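You operate a simulated robot arm through the tools that you are given. There is no shell and no other tool.

Carry out the task below with a simulated robot arm. There is one attempt and no reset: what you move stays moved.

## Task
Put things in order on the top of the bottling bench. At the end: the purple cup stands where the pink order card (marked "PEACH") stood; the silver basket from the top of the bottling bench stands where the purple cup stood; the pink order card is in the blue bucket; the yellow sponge from the top of the bottling bench is in the orange tray; whatever was shut is shut again. Leave all else as you found it, and nothing knocked over. Set down upright: pink order card.

It is judged by the outcome, as a careful person would: the job done as asked, and still so three seconds after it is handed in. It fails if anything else is knocked over, pushed out of place, dropped, spilled or broken.

## Robot
A 7-joint arm with a two-finger gripper, fixed in place. Base frame: the origin is at the foot of the arm, x ahead of it, y to its left, z up; the work surface is at about z = 0.88. Units: m, rad, N and s.
With the tool pointing down near the work surface it reaches from about 0.34 to 0.72 m from the base axis. Its first joint turns from -1.152 to 1.152 rad. Payload 2.45 kg.
The TCP is the grasp point between the finger pads, 0.026 m short of the fingertips. In the tool frame z runs along the fingers and y along their closing line. Largest opening 0.096 m; the body of the gripper starts 0.069 m behind the TCP.
Orientation is told as [roll, pitch, yaw] about the base's x, y, z axes, in that order, counted from this pose: with the fingers straight down and closing along the base's y, the tool's x points along the base's -x, its y along +y and its z along -z.

## Interface
- The arm moves only by the tool jog_arm. Its argument "increments" is a list of rows, each an object of numbers (a shift or turn left out is 0, a gripper value left out holds the last): "x", "y", "z": the shift along the base's x, y, z in m; "rx", "ry", "rz": the turn, a rotation vector about the base's x, y, z in rad; "fingers": the gripper command, from -1 (fully open) to 1 (shut), values between in proportion. In form: [{"x": .., "y": .., "z": .., "rx": .., "ry": .., "rz": .., "fingers": ..}, ...]. A call has 1 to 20 rows; each row is the pose to reach, as a shift and turn from the pose commanded when the call began. A row lasts 0.2 s, in which the tool goes at most 0.05 m and 0.15 rad; a call with a longer step from one row to the next is refused whole, and so is a gripper value outside its range. Where a pose cannot be reached the arm comes as near as it can. A force on the tool above 40 N (or 10 N above the force at the start of the call, whichever is more), or a blocked arm, ends the call early, and 0.2 s more pass. The fingers move at their own pace and stop on an object; they squeeze with about 43 N. The grip force told is the motor's: it shows also when the fingers shut on nothing. Time passes only in rows, and 0.2 s behind the last, so rows that repeat a pose let the fingers close. It gives the time, the measured TCP pose, the force on the tool (base axes), the opening and the grip force at its end, in the units of the frame above (readings bear some noise), with the torque about the TCP (base axes, N m) and any sound that the robot's microphone picked up, and new pictures: "show" is both (left out), scene, wrist or none.
- Cameras (640 x 400 px; columns grow to the right, rows downward): "scene" is fixed at [0.1679, -0.3999, 1.4134]; the picture's right is [0.71, -0.71, 0.00], its down [-0.47, -0.47, -0.74] and it looks along [0.53, 0.53, -0.67] (base axes); focal length 214 px, centre (320, 200). "wrist" rides on the gripper at [0.082, 0.003, -0.098] in the tool frame; the picture's right is [-0.04, 1.00, 0.00], its down [-0.73, -0.03, -0.68] and it looks along [-0.68, -0.03, 0.73] (tool axes); focal length 256 px, centre (320, 200). There is no depth. A picture from a camera that has moved, and an enlarged one, comes with that camera's place and axes in the base frame and with its lens.
- close_up(camera, box): a new picture of the part [left, top, right, bottom] of that camera's present view, enlarged. No time passes.
- hand_in(): hands the job in; it is judged then, once.

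Places have to be worked out from the pictures, the camera data and where the tool is seen. Open the gripper and draw the arm clear of the work before you hand the job in, unless the task says otherwise.

The tools are called as a command line: name --argument value ..., lists and objects as JSON in quotes. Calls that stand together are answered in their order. jog_arm: Moves the arm, as the interface text tells. Its arguments: {"type":"object","properties":{"increments":{"type":"array"},"show":{"type":"string","enum":["both","scene","wrist","none"]}},"required":["increments"]} The other tools are called the same way: close_up (camera, box) takes an enlarged picture of a part of a camera's view; hand_in () hands the job in.

At the start:

```text
clock: 0.0
tcp_pos: [0.4142, 0.1311, 1.3341]
ee_rot: [0.001, 0.0, 0.001]
contact_force: [0.3, 0.2, 0.0]
torque: [0.02, 0.0, -0.02]
finger_gap: 0.096
finger_force: 0.1
```

scene: 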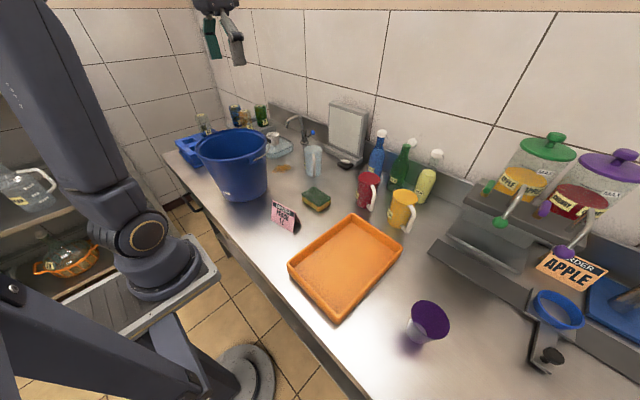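
wrist: 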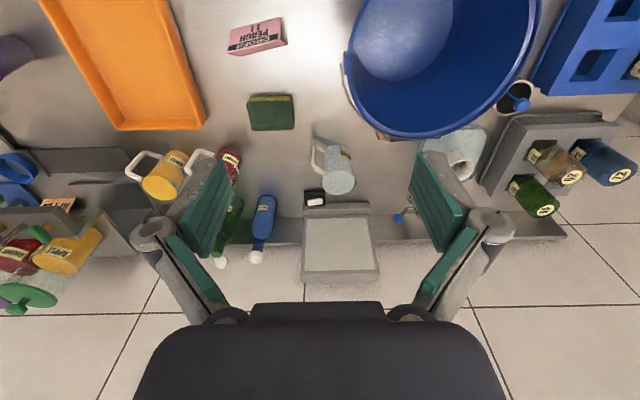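

I start by looking closely at the scene to find the cup, card, sponge, tray, bucket and the silver basket.

close_up --camera "scene" --box '[160, 80, 360, 240]'

close_up --camera "scene" --box '[400, 120, 640, 380]'

close_up --camera "scene" --box '[260, 180, 480, 360]'

close_up --camera "scene" --box '[0, 120, 160, 320]'

close_up --camera "wrist" --box '[0, 0, 320, 200]'

close_up --camera "wrist" --box '[240, 60, 640, 310]'

```text
2.50 times, centred on (260, 160) of scene
camera zoom: at [0.1679, -0.3999, 1.4134], right [0.71, -0.71, 0.0], down [-0.47, -0.47, -0.74], along [0.53, 0.53, -0.67], focal length 536 px, centre (470, 300)
```

zoom: 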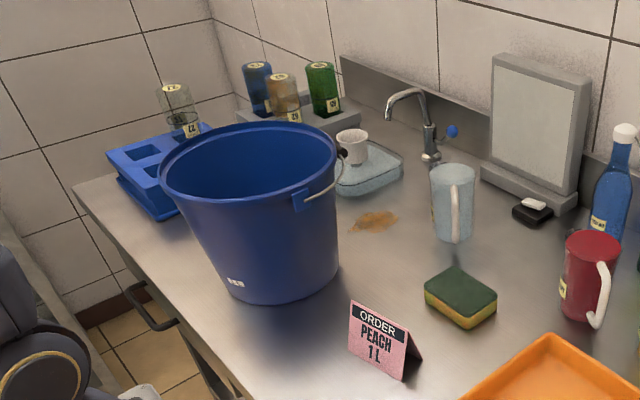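

```text
1.54 times, centred on (520, 250) of scene
camera zoom: at [0.1679, -0.3999, 1.4134], right [0.71, -0.71, 0.0], down [-0.47, -0.47, -0.74], along [0.53, 0.53, -0.67], focal length 330 px, centre (12, 123)
```

zoom: 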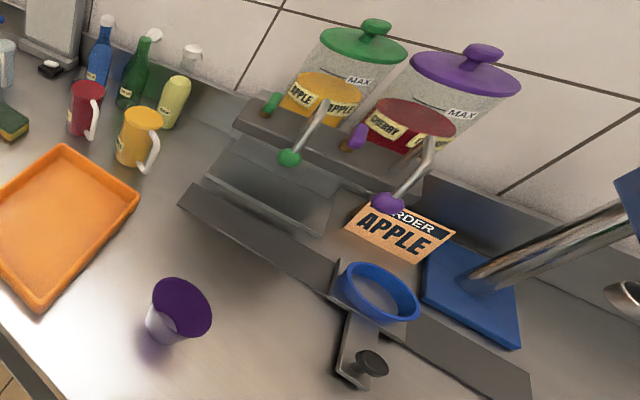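

```text
2.22 times, centred on (370, 270) of scene
camera zoom: at [0.1679, -0.3999, 1.4134], right [0.71, -0.71, 0.0], down [-0.47, -0.47, -0.74], along [0.53, 0.53, -0.67], focal length 477 px, centre (209, 44)
```

zoom: 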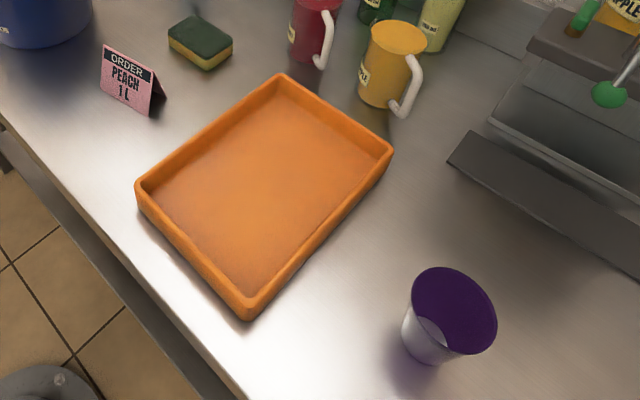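

```text
2.00 times, centred on (80, 220) of scene
camera zoom: at [0.1679, -0.3999, 1.4134], right [0.71, -0.71, 0.0], down [-0.47, -0.47, -0.74], along [0.53, 0.53, -0.67], focal length 429 px, centre (800, 160)
```

zoom: 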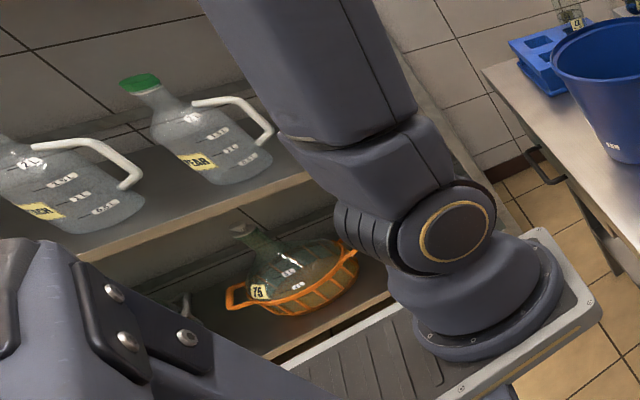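

```text
2.00 times, centred on (160, 100) of wrist
camera zoom: at [0.3336, 0.1341, 1.4326], right [0.04, 1.0, 0.0], down [0.73, -0.03, 0.68], along [0.68, -0.03, -0.73], focal length 512 px, centre (640, 400)
```

zoom: 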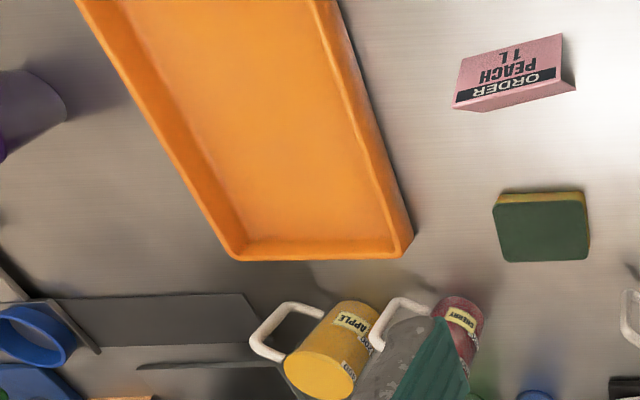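

```text
1.60 times, centred on (440, 185) of wrist
camera zoom: at [0.3336, 0.1341, 1.4326], right [0.04, 1.0, 0.0], down [0.73, -0.03, 0.68], along [0.68, -0.03, -0.73], focal length 410 px, centre (128, 224)
```

zoom: 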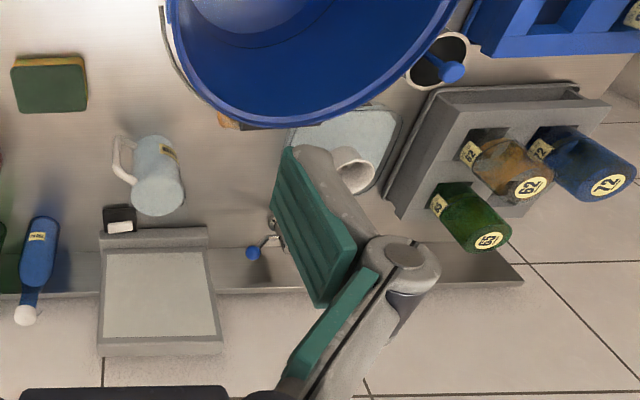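

Card, sponge, tray, cup and bucket are located roughly (cup ≈ (0.43,-0.44), card ≈ (0.43,0.02), sponge ≈ (0.567,0.018), tray centre ≈ (0.45,-0.22), bucket ≈ (0.42,0.26)). The silver basket isn't identified yet, so I move left up high to look behind the bucket.

jog_arm --increments '[{"y": 0.04}, {"y": 0.08}, {"y": 0.12}, {"y": 0.16}, {"y": 0.2}, {"y": 0.24}]'

```text
clock: 1.4
tcp_pos: [0.4068, 0.3426, 1.3248]
ee_rot: [0.002, -0.004, -0.001]
contact_force: [0.2, -0.7, -0.8]
torque: [0.0, 0.02, 0.0]
finger_gap: 0.0957
finger_force: 0.1
out of reach, approached as far as the arm can: row 5, 6
camera wrist: at [0.3234, 0.3441, 1.4236], right [0.04, 1.0, 0.0], down [0.73, -0.03, 0.68], along [0.68, -0.03, -0.73], focal length 256 px, centre (320, 200)
```

scene: 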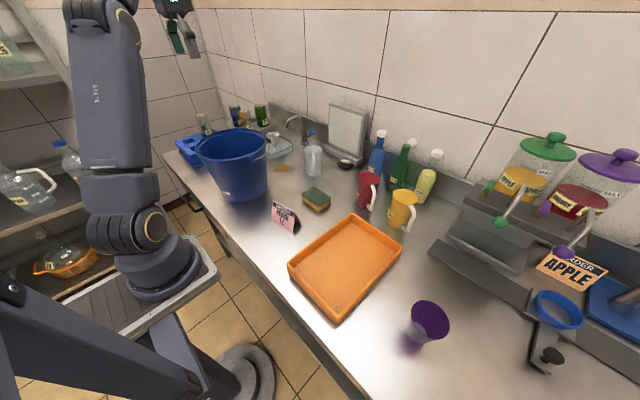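
wrist: 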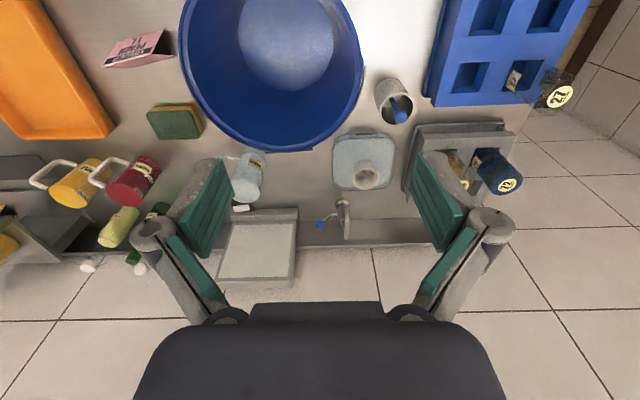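

A metallic cylinder with something blue in it stands behind the bucket; let me enlarge it.

close_up --camera "wrist" --box '[320, 50, 480, 150]'

close_up --camera "wrist" --box '[180, 0, 380, 125]'

close_up --camera "wrist" --box '[0, 120, 240, 270]'

```text
4.00 times, centred on (400, 100) of wrist
camera zoom: at [0.3234, 0.3441, 1.4236], right [0.04, 1.0, 0.0], down [0.73, -0.03, 0.68], along [0.68, -0.03, -0.73], focal length 1024 px, centre (0, 600)
```

zoom: 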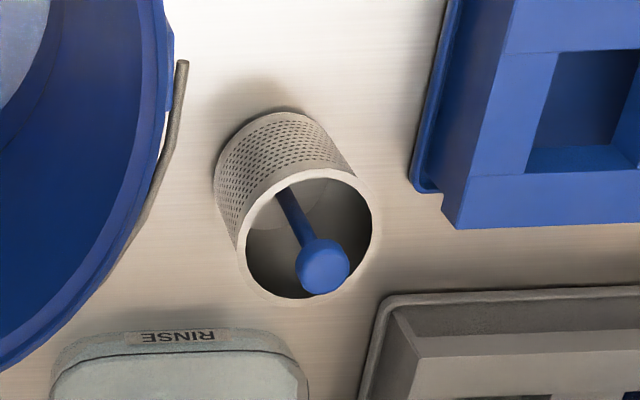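

```text
3.20 times, centred on (280, 62) of wrist
camera zoom: at [0.3234, 0.3441, 1.4236], right [0.04, 1.0, 0.0], down [0.73, -0.03, 0.68], along [0.68, -0.03, -0.73], focal length 819 px, centre (448, 640)
```

zoom: 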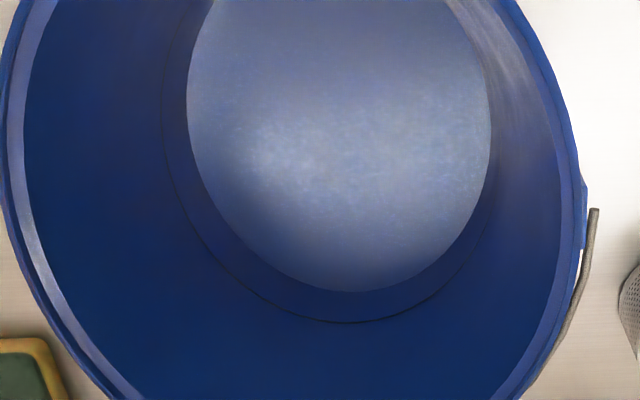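

```text
2.67 times, centred on (120, 195) of wrist
camera zoom: at [0.3234, 0.3441, 1.4236], right [0.04, 1.0, 0.0], down [0.73, -0.03, 0.68], along [0.68, -0.03, -0.73], focal length 683 px, centre (853, 213)
```

zoom: 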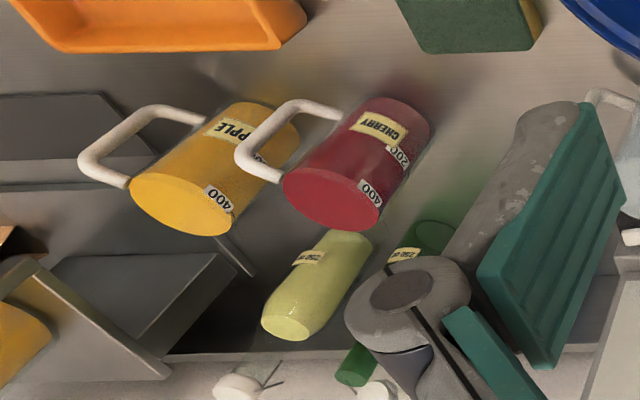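

The silver basket is the perforated cylinder at about (0.53, 0.476), Ø≈0.06, height ≈0.08, with a blue stirrer in it. I start with the sponge: move above it and turn the wrist so that the fingers close along x.

jog_arm --increments '[{"y": -0.04, "rz": -0.14}, {"y": -0.08, "rz": -0.28}, {"y": -0.12, "rz": -0.42}, {"x": 0.02, "y": -0.16, "rz": -0.56}, {"x": 0.04, "y": -0.2, "rz": -0.7}, {"x": 0.06, "y": -0.24, "rz": -0.84, "z": -0.02}, {"x": 0.08, "y": -0.28, "rz": -0.98, "z": -0.05}, {"x": 0.1, "y": -0.3, "rz": -1.12, "z": -0.08}, {"x": 0.11, "y": -0.31, "rz": -1.26, "z": -0.11}, {"x": 0.12, "y": -0.32, "rz": -1.4, "z": -0.14}, {"x": 0.13, "y": -0.325, "rz": -1.5, "z": -0.17}, {"x": 0.14, "y": -0.325, "rz": -1.5708, "z": -0.2}]'

```text
refused: row 7 steps farther than a row can; nothing moved
```

The call was refused for one step being too long; I send it again with smaller steps.

jog_arm --increments '[{"y": -0.04, "rz": -0.14}, {"y": -0.08, "rz": -0.28}, {"y": -0.12, "rz": -0.42}, {"x": 0.02, "y": -0.16, "rz": -0.56}, {"x": 0.04, "y": -0.2, "rz": -0.7}, {"x": 0.06, "y": -0.23, "rz": -0.84, "z": -0.02}, {"x": 0.08, "y": -0.26, "rz": -0.98, "z": -0.05}, {"x": 0.1, "y": -0.29, "rz": -1.12, "z": -0.08}, {"x": 0.11, "y": -0.305, "rz": -1.26, "z": -0.11}, {"x": 0.12, "y": -0.32, "rz": -1.4, "z": -0.14}, {"x": 0.13, "y": -0.325, "rz": -1.5, "z": -0.17}, {"x": 0.14, "y": -0.325, "rz": -1.5708, "z": -0.2}]'

```text
clock: 4.0
tcp_pos: [0.545, 0.0159, 1.1262]
ee_rot: [0.001, 0.0, -1.575]
contact_force: [-0.4, 0.0, 0.4]
torque: [0.0, 0.02, 0.01]
finger_gap: 0.096
finger_force: 0.1
camera wrist: at [0.5491, 0.0968, 1.2238], right [1.0, -0.04, 0.0], down [-0.03, -0.73, 0.68], along [-0.03, -0.68, -0.73], focal length 256 px, centre (320, 200)
```

scene: 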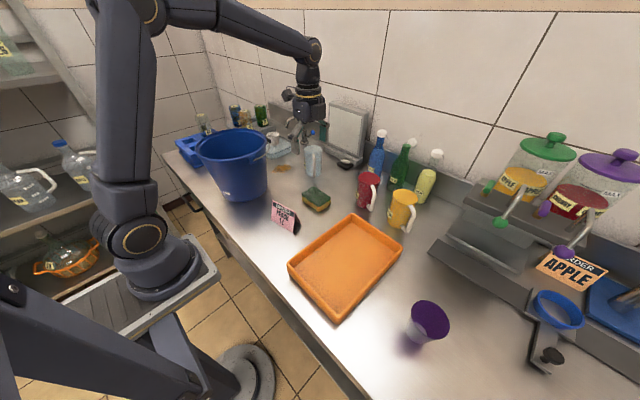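
wrist: 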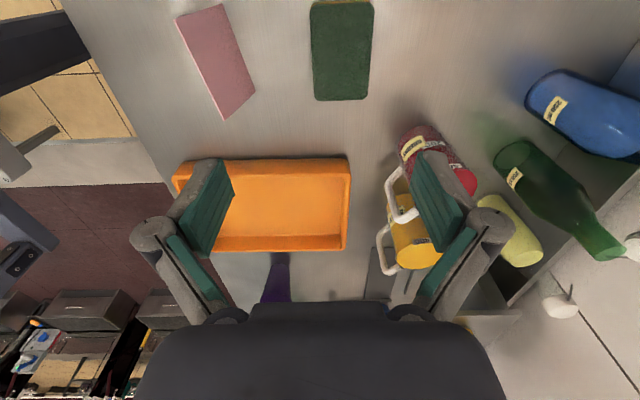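

The sponge is at about (0.570, 0.020), 0.064 wide in x. I centre over it and descend to a little above, then check.

jog_arm --increments '[{"x": 0.012, "y": 0.002, "z": -0.04}, {"x": 0.025, "y": 0.004, "z": -0.08}, {"x": 0.025, "y": 0.004, "z": -0.12}, {"x": 0.025, "y": 0.004, "z": -0.16}]'

```text
clock: 5.0
tcp_pos: [0.5705, 0.0177, 0.9648]
ee_rot: [-0.001, -0.001, -1.573]
contact_force: [-0.2, 0.0, -0.4]
torque: [-0.01, 0.03, -0.01]
finger_gap: 0.0958
finger_force: 0.1
camera wrist: at [0.5733, 0.1005, 1.0635], right [1.0, -0.04, 0.0], down [-0.03, -0.73, 0.68], along [-0.03, -0.68, -0.73], focal length 256 px, centre (320, 200)
```

scene: 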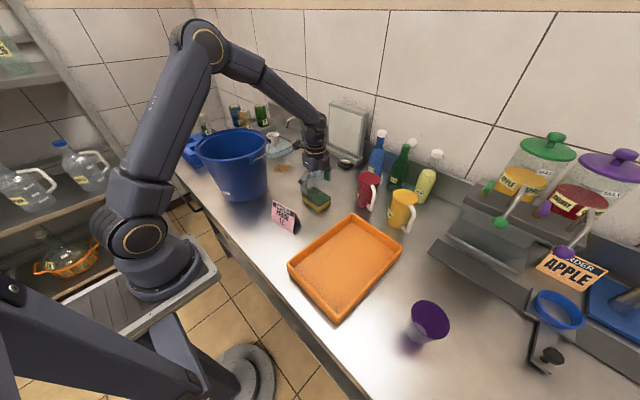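
wrist: 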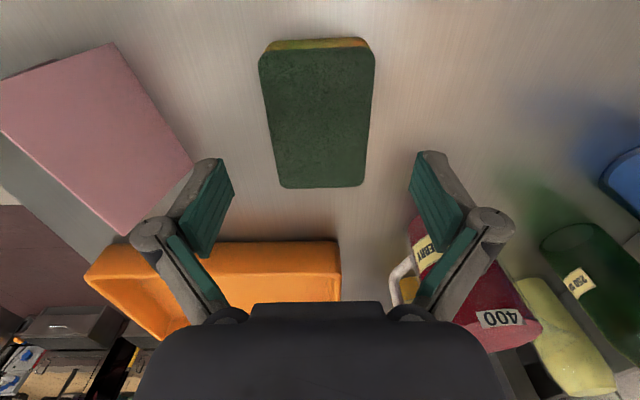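

The sponge lies centred between the fingers. I lower to z≈0.912 and close on it.

jog_arm --increments '[{"y": 0.002, "z": -0.02}, {"y": 0.002, "z": -0.04}, {"y": 0.002, "z": -0.052}, {"y": 0.002, "z": -0.052}, {"y": 0.002, "z": -0.052, "fingers": 1}, {"y": 0.002, "z": -0.052, "fingers": 1}, {"y": 0.002, "z": -0.052, "fingers": 1}, {"y": 0.002, "z": -0.052, "fingers": 1}, {"y": 0.002, "z": -0.052, "fingers": 1}]'

```text
clock: 7.0
tcp_pos: [0.5716, 0.0222, 0.9132]
ee_rot: [0.001, 0.0, -1.573]
contact_force: [-1.6, -0.3, 3.4]
torque: [0.0, 0.04, -0.02]
finger_gap: 0.0626
finger_force: 43.1
camera wrist: at [0.5737, 0.1031, 1.0124], right [1.0, -0.04, 0.0], down [-0.03, -0.73, 0.68], along [-0.03, -0.68, -0.73], focal length 256 px, centre (320, 200)
```

scene: 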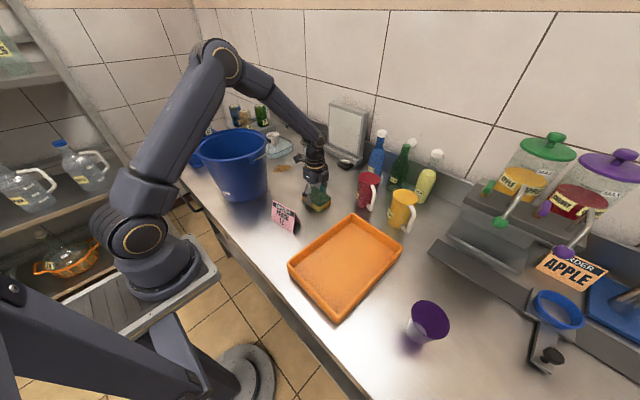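
wrist: 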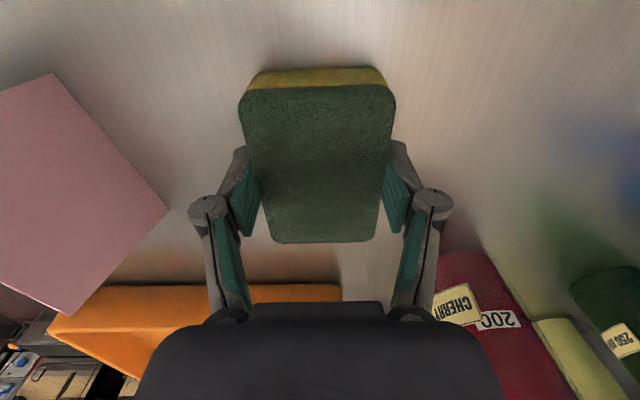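

The sponge is held. I lift it and carry it over the middle of the orange tray (≈(0.45,-0.217)).

jog_arm --increments '[{"z": 0.03}, {"z": 0.07}, {"z": 0.11}, {"x": -0.02, "y": -0.04, "z": 0.12}, {"x": -0.04, "y": -0.08, "z": 0.12}, {"x": -0.06, "y": -0.12, "z": 0.12}, {"x": -0.08, "y": -0.16, "z": 0.12}, {"x": -0.1, "y": -0.2, "z": 0.12}, {"x": -0.12, "y": -0.239, "z": 0.12}, {"x": -0.12, "y": -0.239, "z": 0.12}]'

```text
clock: 9.2
tcp_pos: [0.4505, -0.2168, 1.0333]
ee_rot: [0.0, 0.001, -1.571]
contact_force: [0.5, 0.6, 0.2]
torque: [-0.03, 0.01, 0.0]
finger_gap: 0.0628
finger_force: 43.0
camera wrist: at [0.4532, -0.1355, 1.1322], right [1.0, -0.04, 0.0], down [-0.03, -0.73, 0.68], along [-0.03, -0.68, -0.73], focal length 256 px, centre (320, 200)
```

scene: 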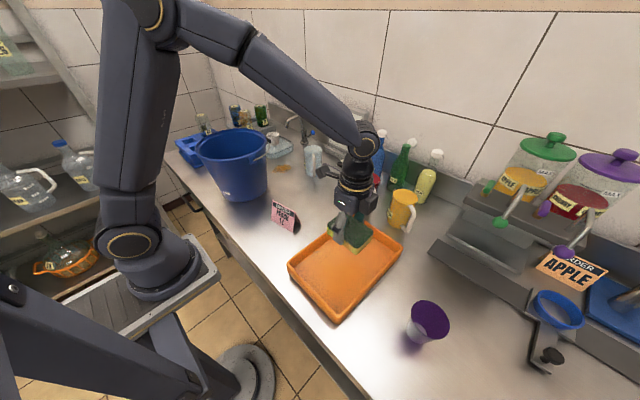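
wrist: 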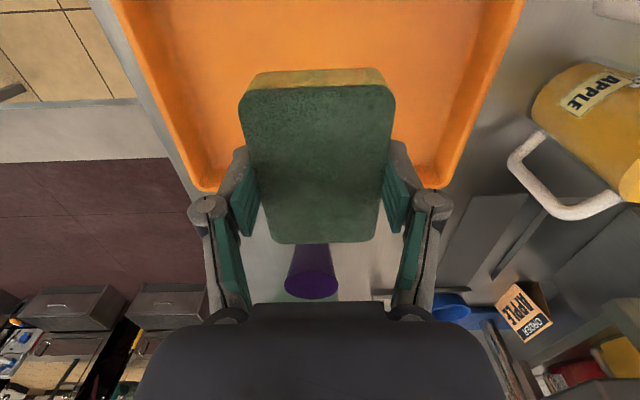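

The sponge hangs over the middle of the tray (x 0.316–0.579, y −0.32 to −0.125). I lower it close to the tray floor and read the force.

jog_arm --increments '[{"z": -0.04}, {"z": -0.08}, {"z": -0.095}, {"z": -0.103}, {"z": -0.108}, {"z": -0.108}]' --show "wrist"

```text
clock: 10.6
tcp_pos: [0.4499, -0.2172, 0.9245]
ee_rot: [0.002, 0.001, -1.57]
contact_force: [0.2, -0.4, 0.5]
torque: [0.01, 0.0, 0.0]
finger_gap: 0.0629
finger_force: 43.3
camera wrist: at [0.4536, -0.136, 1.0237], right [1.0, -0.04, 0.0], down [-0.03, -0.73, 0.68], along [-0.03, -0.68, -0.73], focal length 256 px, centre (320, 200)
```

wrist: 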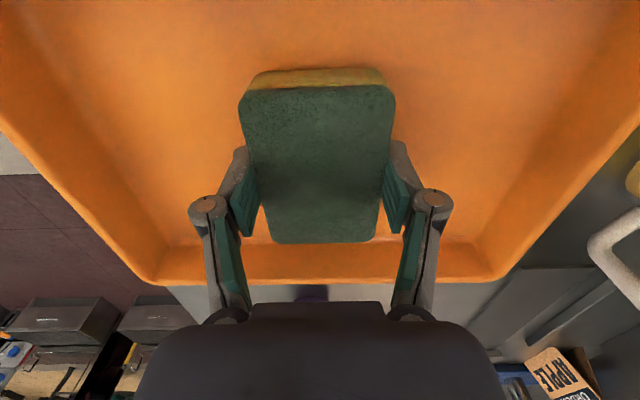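

No contact yet at z=0.9245; I go down in tiny steps to feel the tray floor.

jog_arm --increments '[{"z": -0.002}, {"z": -0.004}, {"z": -0.005}, {"z": -0.005}]' --show "none"

```text
clock: 11.6
tcp_pos: [0.4516, -0.2165, 0.9213]
ee_rot: [0.001, -0.001, -1.571]
contact_force: [-0.3, 0.9, 19.8]
torque: [0.13, 0.23, -0.02]
finger_gap: 0.0626
finger_force: 42.7
```

Contact with the floor (about 20 N) at z≈0.921. I ease off slightly, open, and rise straight up.

jog_arm --increments '[{"z": 0.002}, {"z": 0.002, "fingers": 0}, {"z": 0.002, "fingers": -1}, {"z": 0.002, "fingers": -1}, {"z": 0.002, "fingers": -1}, {"z": 0.03, "fingers": -1}, {"z": 0.07, "fingers": -1}, {"z": 0.11, "fingers": -1}, {"z": 0.15, "fingers": -1}]'

```text
clock: 13.6
tcp_pos: [0.4499, -0.2165, 1.0717]
ee_rot: [-0.003, 0.0, -1.571]
contact_force: [-0.4, 0.3, -0.4]
torque: [0.0, 0.02, 0.0]
finger_gap: 0.0964
finger_force: 0.1
camera wrist: at [0.4529, -0.1358, 1.1701], right [1.0, -0.04, 0.0], down [-0.03, -0.73, 0.68], along [-0.03, -0.68, -0.73], focal length 256 px, centre (320, 200)
```

scene: 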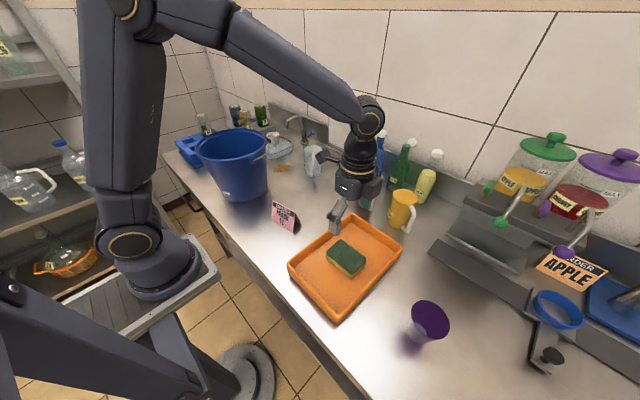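
wrist: 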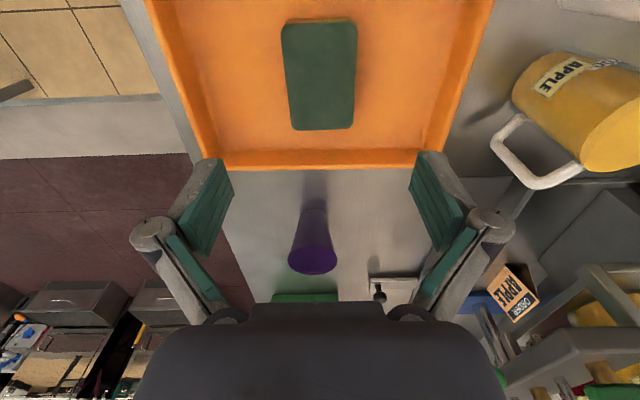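

The sponge sits in the tray. Before doing the card I look at how the gripper and wrist camera are built, since they must dip into the bucket, and look at the card again.

close_up --camera "scene" --box '[290, 80, 450, 240]'

close_up --camera "scene" --box '[180, 110, 320, 240]'

```text
2.50 times, centred on (370, 160) of scene
camera zoom: at [0.1678, -0.3999, 1.4134], right [0.71, -0.71, 0.0], down [-0.47, -0.47, -0.74], along [0.53, 0.53, -0.67], focal length 536 px, centre (195, 300)
```

zoom: 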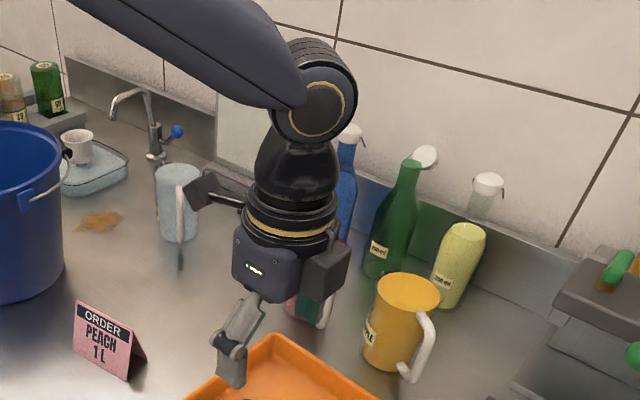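

```text
3.08 times, centred on (250, 175) of scene
camera zoom: at [0.1678, -0.3999, 1.4134], right [0.71, -0.71, 0.0], down [-0.47, -0.47, -0.74], along [0.53, 0.53, -0.67], focal length 660 px, centre (535, 277)
```

zoom: 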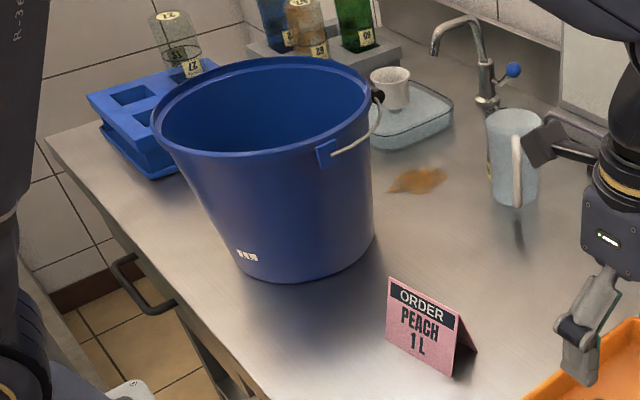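

A real camera housing sticks out from the wrist, so inside the bucket I'll keep the card grip high and offset away from the camera side. Now I hover above the card with the fingers turned to close across its ridge (yaw ≈ −1.41).

jog_arm --increments '[{"y": 0.045, "z": 0.01}, {"y": 0.09, "z": 0.02, "rz": 0.04}, {"y": 0.135, "z": 0.02, "rz": 0.08}, {"x": -0.006, "y": 0.18, "z": 0.02, "rz": 0.12}, {"x": -0.012, "y": 0.215, "z": 0.02, "rz": 0.158}, {"x": -0.016, "y": 0.237, "z": 0.02, "rz": 0.158}, {"x": -0.016, "y": 0.237, "z": 0.02, "rz": 0.158}]'

```text
clock: 15.2
tcp_pos: [0.4339, 0.0207, 1.092]
ee_rot: [0.0, -0.002, -1.415]
contact_force: [-0.2, 0.5, 0.8]
torque: [0.01, -0.02, 0.0]
finger_gap: 0.0962
finger_force: 0.0
camera wrist: at [0.4246, 0.1008, 1.1898], right [0.99, 0.12, 0.0], down [0.09, -0.73, 0.68], along [0.08, -0.67, -0.73], focal length 256 px, centre (320, 200)
```

scene: 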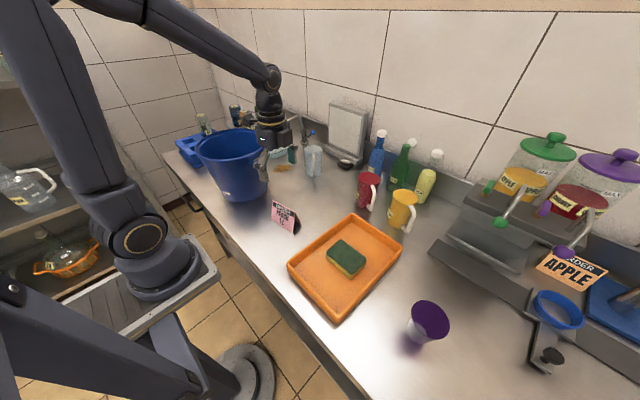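
wrist: 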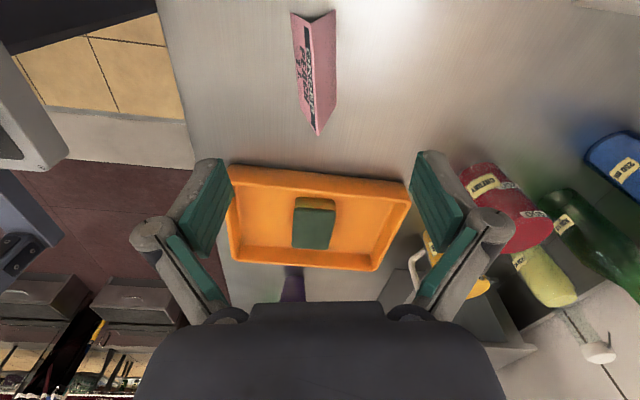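

The card's ridge runs from (0.422,0.070) to (0.437,−0.025), so its centre is ≈(0.430,0.022) and its top z≈0.957. I centre and descend to z≈0.937, then look before closing.

jog_arm --increments '[{"x": -0.004, "y": 0.001, "z": -0.04}, {"x": -0.004, "y": 0.001, "z": -0.08}, {"x": -0.004, "y": 0.001, "z": -0.12}, {"x": -0.004, "y": 0.001, "z": -0.14}, {"x": -0.004, "y": 0.001, "z": -0.155}, {"x": -0.004, "y": 0.001, "z": -0.155}]'

```text
clock: 16.6
tcp_pos: [0.4322, 0.0215, 0.9367]
ee_rot: [0.0, -0.001, -1.415]
contact_force: [0.1, -0.3, 0.4]
torque: [0.0, 0.05, 0.01]
finger_gap: 0.0961
finger_force: 0.0
camera wrist: at [0.4206, 0.1021, 1.0343], right [0.99, 0.12, 0.0], down [0.09, -0.73, 0.68], along [0.08, -0.67, -0.73], focal length 256 px, centre (320, 200)
```

scene: 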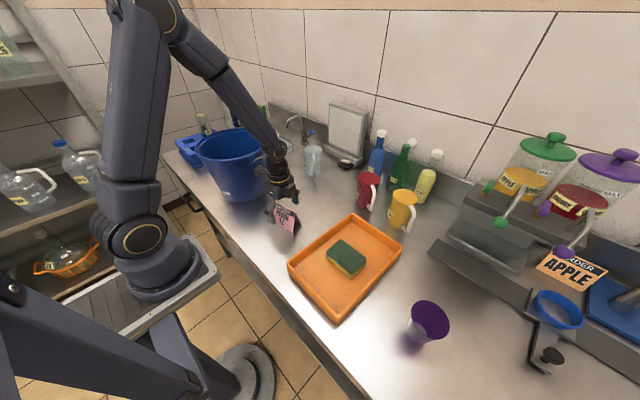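
wrist: 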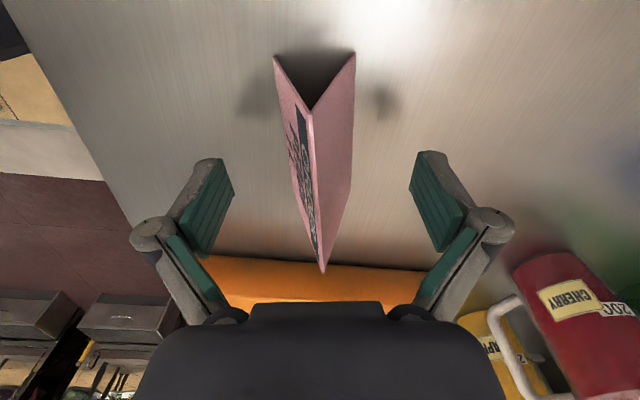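

The card is centred between the fingers. I close on it.

jog_arm --increments '[{"fingers": 0}, {"fingers": 0.4}, {"fingers": 1}, {"fingers": 1}, {"fingers": 1}, {"fingers": 1}, {"fingers": 1}]'

```text
clock: 18.2
tcp_pos: [0.4322, 0.0212, 0.9362]
ee_rot: [0.0, -0.001, -1.414]
contact_force: [-0.2, -0.2, 0.3]
torque: [-0.03, 0.01, 0.01]
finger_gap: 0.0254
finger_force: 43.2
camera wrist: at [0.4207, 0.1021, 1.0346], right [0.99, 0.12, 0.0], down [0.09, -0.73, 0.68], along [0.08, -0.67, -0.73], focal length 256 px, centre (320, 200)
```

scene: 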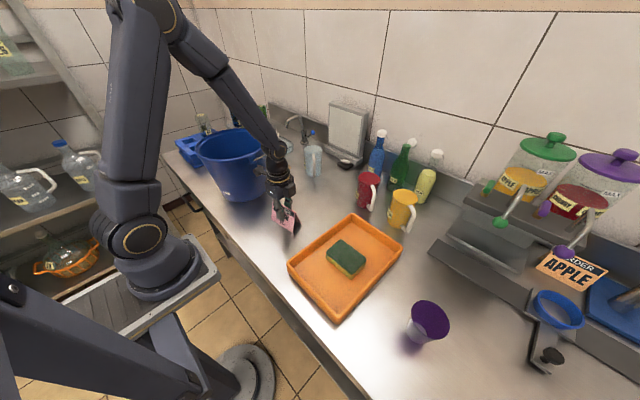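
wrist: 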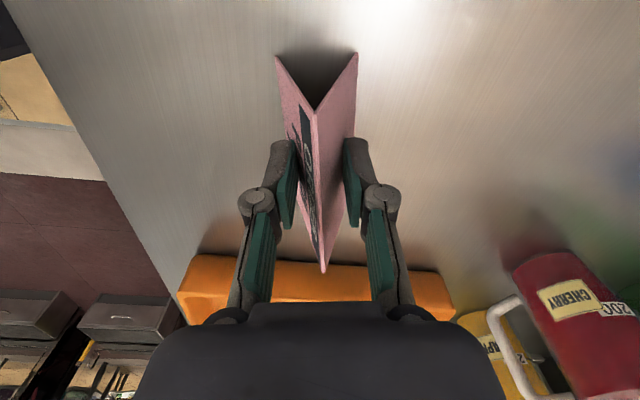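

Gripped with a 25 mm gap. I lift straight up gently and check the hold.

jog_arm --increments '[{"z": 0.01}, {"z": 0.02}, {"z": 0.04}, {"z": 0.07}, {"z": 0.11}, {"z": 0.15}, {"z": 0.19}, {"z": 0.23}, {"z": 0.25}]'

```text
clock: 20.2
tcp_pos: [0.4315, 0.0218, 1.1863]
ee_rot: [0.0, -0.001, -1.414]
contact_force: [0.4, 0.4, 0.8]
torque: [-0.03, -0.01, 0.02]
finger_gap: 0.0244
finger_force: 43.2
camera wrist: at [0.4214, 0.1022, 1.2851], right [0.99, 0.12, 0.0], down [0.09, -0.73, 0.68], along [0.08, -0.67, -0.73], focal length 256 px, centre (320, 200)
```

scene: 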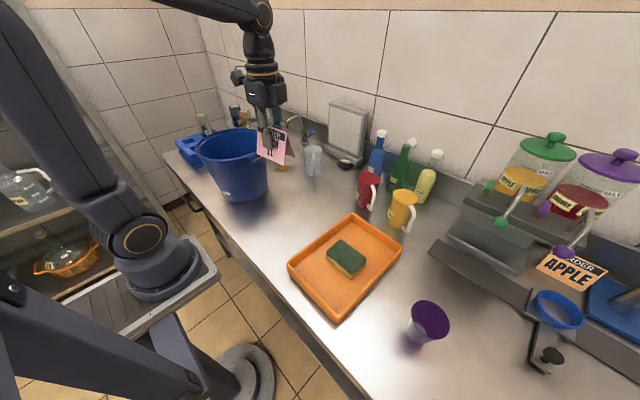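
wrist: 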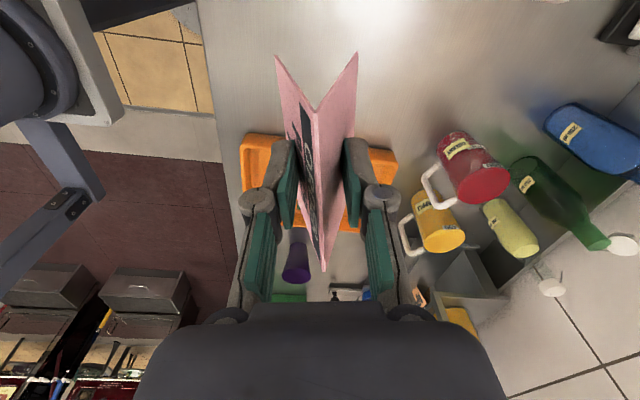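

The card is held upright. I carry it at this height over the bucket's middle.

jog_arm --increments '[{"y": 0.04, "z": 0.01}, {"y": 0.08, "z": 0.015}, {"y": 0.12, "z": 0.015}, {"y": 0.16, "z": 0.015}, {"y": 0.2, "z": 0.015}, {"y": 0.238, "z": 0.015}, {"y": 0.238, "z": 0.015}]'

close_up --camera "scene" --box '[180, 50, 340, 220]'

```text
clock: 21.8
tcp_pos: [0.4313, 0.2604, 1.201]
ee_rot: [0.0, 0.0, -1.413]
contact_force: [-0.4, -1.3, -0.6]
torque: [0.01, -0.05, 0.02]
finger_gap: 0.0246
finger_force: 42.6
camera wrist: at [0.422, 0.341, 1.3002], right [0.99, 0.12, 0.0], down [0.09, -0.73, 0.68], along [0.08, -0.67, -0.73], focal length 256 px, centre (320, 200)
```

scene: 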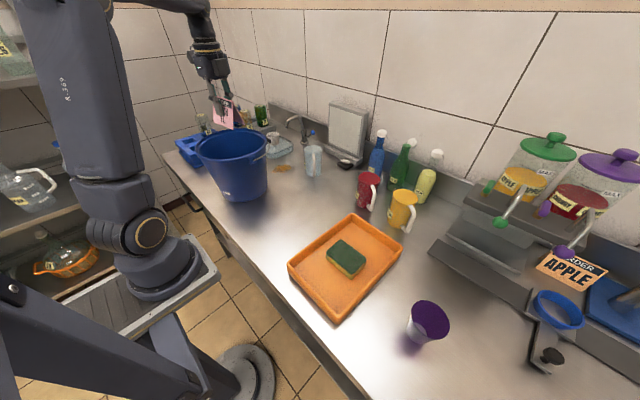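
wrist: 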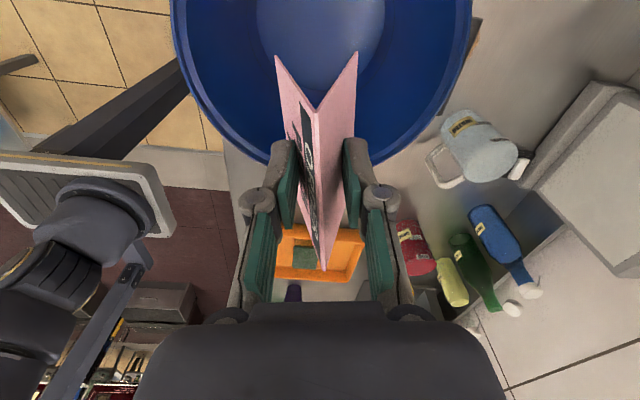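

```text
2.35 times, centred on (260, 135) of scene
camera zoom: at [0.1679, -0.3999, 1.4134], right [0.71, -0.71, 0.0], down [-0.47, -0.47, -0.74], along [0.53, 0.53, -0.67], focal length 505 px, centre (461, 353)
```

zoom: 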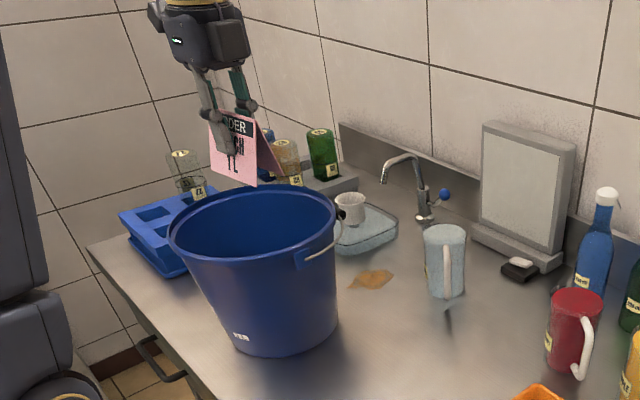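

Bucket centre ≈(0.429,0.281), rim radius 0.116, rim z≈1.067, floor radius ≈0.084. The TCP is already 2 cm off centre away from the camera, which suits; I descend into the bucket, watching force.

jog_arm --increments '[{"z": -0.03}, {"z": -0.06}, {"z": -0.09}, {"z": -0.12}, {"z": -0.15}, {"z": -0.18}, {"z": -0.2}, {"z": -0.22}, {"z": -0.235}, {"z": -0.235}]'

close_up --camera "scene" --box '[180, 50, 340, 220]'

```text
clock: 24.0
tcp_pos: [0.431, 0.2585, 0.9648]
ee_rot: [0.001, 0.0, -1.414]
contact_force: [0.0, 0.3, 0.2]
torque: [0.02, -0.03, 0.01]
finger_gap: 0.0242
finger_force: 43.0
camera wrist: at [0.421, 0.3403, 1.0637], right [0.99, 0.12, 0.0], down [0.09, -0.73, 0.68], along [0.08, -0.67, -0.73], focal length 256 px, centre (320, 200)
```

scene: 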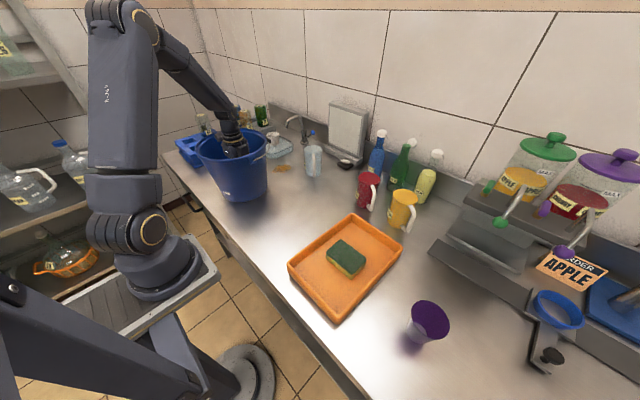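
wrist: 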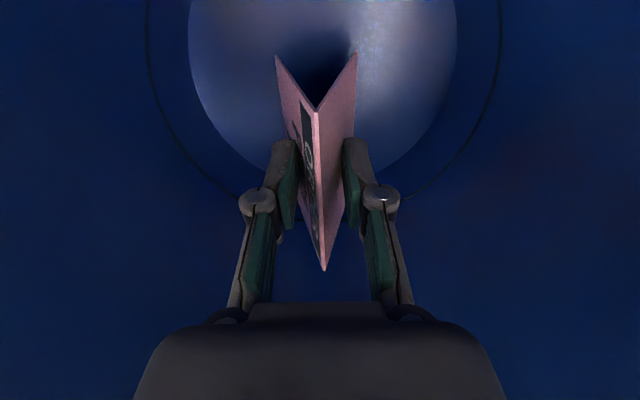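

```text
2.35 times, centred on (260, 135) of scene
camera zoom: at [0.1679, -0.3999, 1.4134], right [0.71, -0.71, 0.0], down [-0.47, -0.47, -0.74], along [0.53, 0.53, -0.67], focal length 505 px, centre (461, 353)
```

zoom: 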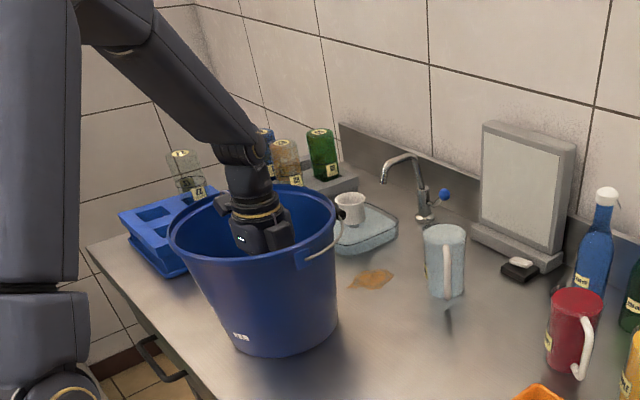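

No contact yet; bright disc geometry puts the bucket floor at z≈0.885. I continue in small steps to feel it.

jog_arm --increments '[{"z": -0.008}, {"z": -0.013}, {"z": -0.016}, {"z": -0.018}, {"z": -0.018}]' --show "none"

```text
clock: 25.2
tcp_pos: [0.4313, 0.2589, 0.9474]
ee_rot: [0.0, 0.0, -1.414]
contact_force: [0.1, -0.2, -0.2]
torque: [0.04, 0.01, -0.03]
finger_gap: 0.0239
finger_force: 42.8
```

Still free at z=0.947; a little further.

jog_arm --increments '[{"z": -0.003}, {"z": -0.005}, {"z": -0.007}, {"z": -0.007}]' --show "none"

```text
clock: 26.2
tcp_pos: [0.4315, 0.2605, 0.9419]
ee_rot: [0.003, 0.0, -1.413]
contact_force: [-7.4, -4.4, 39.4]
torque: [-0.5, 0.03, -0.01]
finger_gap: 0.0234
finger_force: 43.4
```

Firm contact (card on floor) at z≈0.942. I ease up 3 mm to drop the force, then check.

jog_arm --increments '[{"z": 0.002}, {"z": 0.003}, {"z": 0.003}]' --show "both"

```text
clock: 27.0
tcp_pos: [0.4304, 0.2589, 0.9444]
ee_rot: [-0.002, 0.0, -1.413]
contact_force: [1.9, 1.6, 4.3]
torque: [0.29, -0.13, -0.05]
finger_gap: 0.0237
finger_force: 42.9
camera wrist: at [0.4208, 0.3402, 1.0414], right [0.99, 0.12, 0.0], down [0.09, -0.73, 0.68], along [0.08, -0.68, -0.73], focal length 256 px, centre (320, 200)
```

scene: 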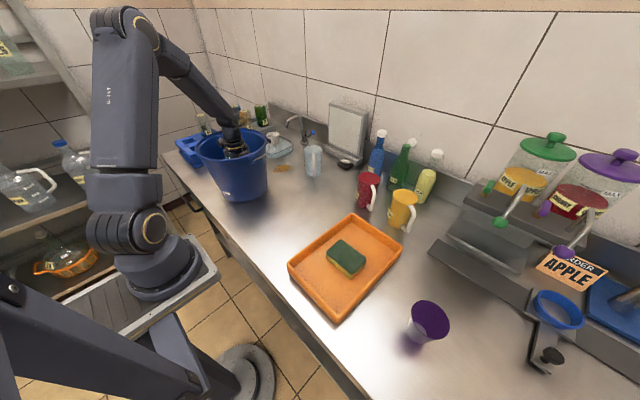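
wrist: 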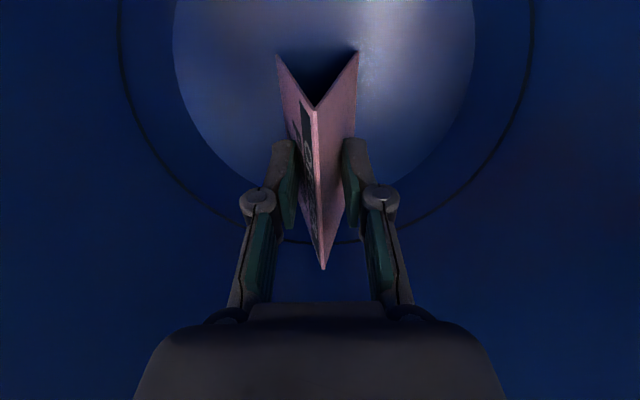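

Force is down to ~4 N with the card standing. I open partway and rise straight up a bit to check it stays standing.

jog_arm --increments '[{"fingers": 0.3}, {"fingers": 0.0}, {"fingers": -0.3}, {"fingers": -0.3}, {"fingers": -0.3}, {"z": 0.02, "fingers": -0.3}, {"z": 0.05, "fingers": -0.3}, {"z": 0.09, "fingers": -0.3}]'

```text
clock: 28.8
tcp_pos: [0.4303, 0.2591, 1.0336]
ee_rot: [-0.001, 0.001, -1.415]
contact_force: [0.4, 0.3, -0.6]
torque: [0.0, 0.01, -0.02]
finger_gap: 0.0623
finger_force: 0.0
camera wrist: at [0.4209, 0.3404, 1.133], right [0.99, 0.12, 0.0], down [0.09, -0.73, 0.68], along [0.08, -0.67, -0.73], focal length 256 px, centre (320, 200)
```

scene: 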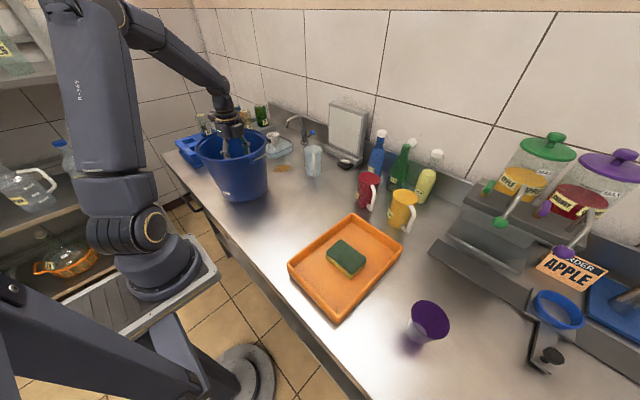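
wrist: 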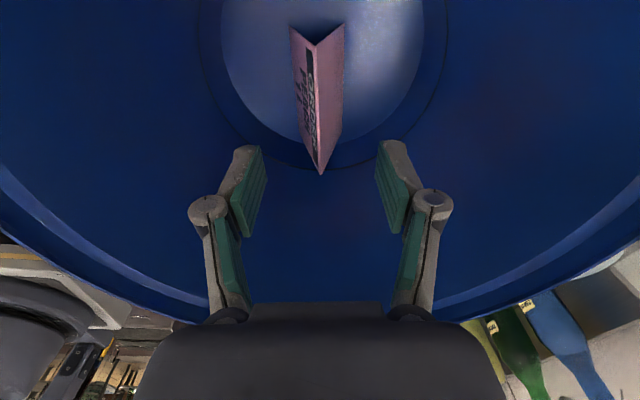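

The card stands upright on the bucket floor. I rise clear of the rim and travel at height over to the purple cup.

jog_arm --increments '[{"z": 0.04}, {"z": 0.08}, {"z": 0.12}, {"z": 0.16}, {"y": -0.047, "z": 0.16, "fingers": -1}, {"y": -0.094, "z": 0.16}, {"y": -0.141, "z": 0.16}, {"y": -0.188, "z": 0.16, "rz": -0.03}, {"y": -0.235, "z": 0.16, "rz": -0.06}, {"y": -0.282, "z": 0.16, "rz": -0.09}, {"y": -0.329, "z": 0.16, "rz": -0.12}, {"y": -0.376, "z": 0.16, "rz": -0.156}, {"y": -0.423, "z": 0.16, "rz": -0.156}, {"y": -0.47, "z": 0.16, "rz": -0.156}, {"y": -0.517, "z": 0.16, "rz": -0.156}, {"y": -0.564, "z": 0.16, "rz": -0.156}, {"y": -0.611, "z": 0.16, "rz": -0.156}, {"y": -0.655, "z": 0.15, "rz": -0.156}, {"x": 0.002, "y": -0.697, "z": 0.13, "rz": -0.156}, {"x": 0.002, "y": -0.697, "z": 0.1, "rz": -0.156}]'

```text
clock: 33.0
tcp_pos: [0.4313, -0.4364, 1.1337]
ee_rot: [0.0, 0.002, -1.569]
contact_force: [-0.1, 0.2, -0.8]
torque: [-0.01, -0.02, -0.01]
finger_gap: 0.0961
finger_force: 0.1
camera wrist: at [0.4349, -0.356, 1.2323], right [1.0, -0.04, 0.0], down [-0.03, -0.73, 0.68], along [-0.03, -0.68, -0.73], focal length 256 px, centre (320, 200)
```

scene: 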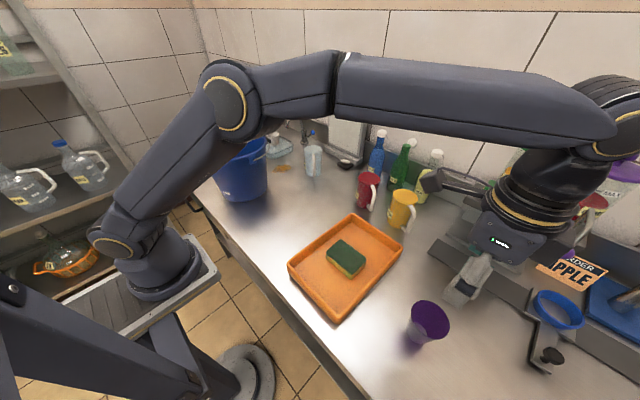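
wrist: 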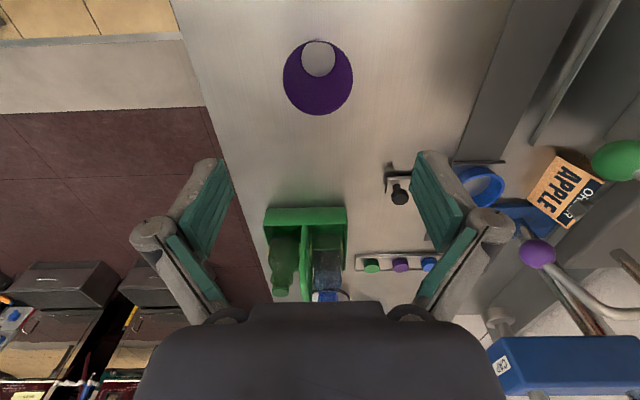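

The cup's rim centre works out at (0.4285,−0.4415) with rim Ø≈0.07 and height ≈0.08. I descend around it and check before closing.

jog_arm --increments '[{"x": -0.003, "y": -0.005, "z": -0.04}, {"x": -0.003, "y": -0.005, "z": -0.08}, {"x": -0.003, "y": -0.005, "z": -0.12}, {"x": -0.003, "y": -0.005, "z": -0.12}]' --show "both"

```text
clock: 34.0
tcp_pos: [0.4296, -0.4422, 1.013]
ee_rot: [0.001, 0.001, -1.569]
contact_force: [-0.1, 0.1, -0.1]
torque: [0.01, 0.01, 0.02]
finger_gap: 0.096
finger_force: 0.0
camera wrist: at [0.4328, -0.3611, 1.1115], right [1.0, -0.04, 0.0], down [-0.03, -0.73, 0.68], along [-0.03, -0.68, -0.73], focal length 256 px, centre (320, 200)
```

scene: 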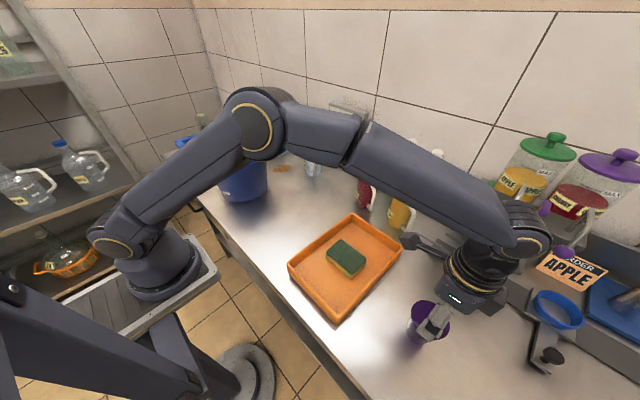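
wrist: 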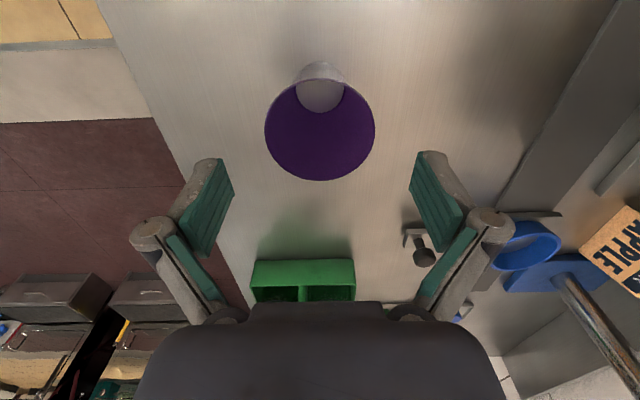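

Rim centre confirmed at (0.429,−0.440). I lower to z≈0.93 and close on the cup.

jog_arm --increments '[{"y": 0.001, "z": -0.03}, {"y": 0.001, "z": -0.06}, {"y": 0.001, "z": -0.083}, {"y": 0.001, "z": -0.083}, {"y": 0.001, "z": -0.083, "fingers": 0}, {"y": 0.001, "z": -0.083, "fingers": 1}, {"y": 0.001, "z": -0.083, "fingers": 1}, {"y": 0.001, "z": -0.083, "fingers": 1}, {"y": 0.001, "z": -0.083, "fingers": 1}]'

```text
clock: 36.0
tcp_pos: [0.4301, -0.4421, 0.9304]
ee_rot: [0.0, 0.0, -1.571]
contact_force: [-0.1, -0.4, 1.3]
torque: [0.03, -0.04, 0.0]
finger_gap: 0.0613
finger_force: 43.2
camera wrist: at [0.4324, -0.3605, 1.0285], right [1.0, -0.04, 0.0], down [-0.03, -0.73, 0.68], along [-0.03, -0.68, -0.73], focal length 256 px, centre (320, 200)
```

scene: 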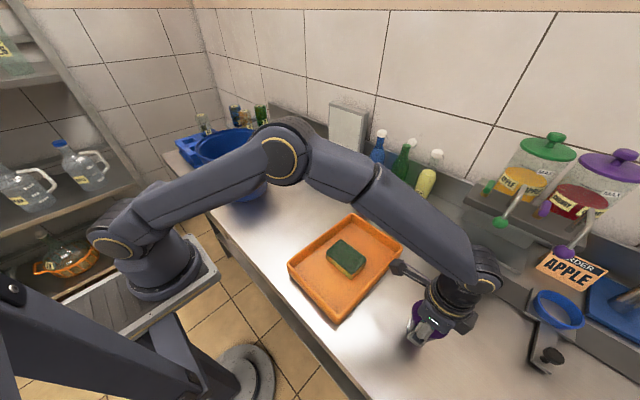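
wrist: 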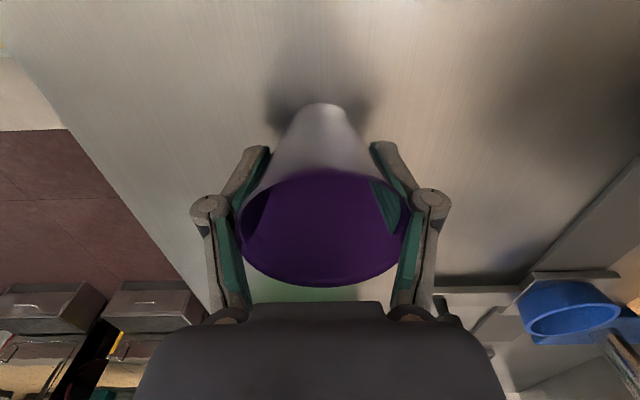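

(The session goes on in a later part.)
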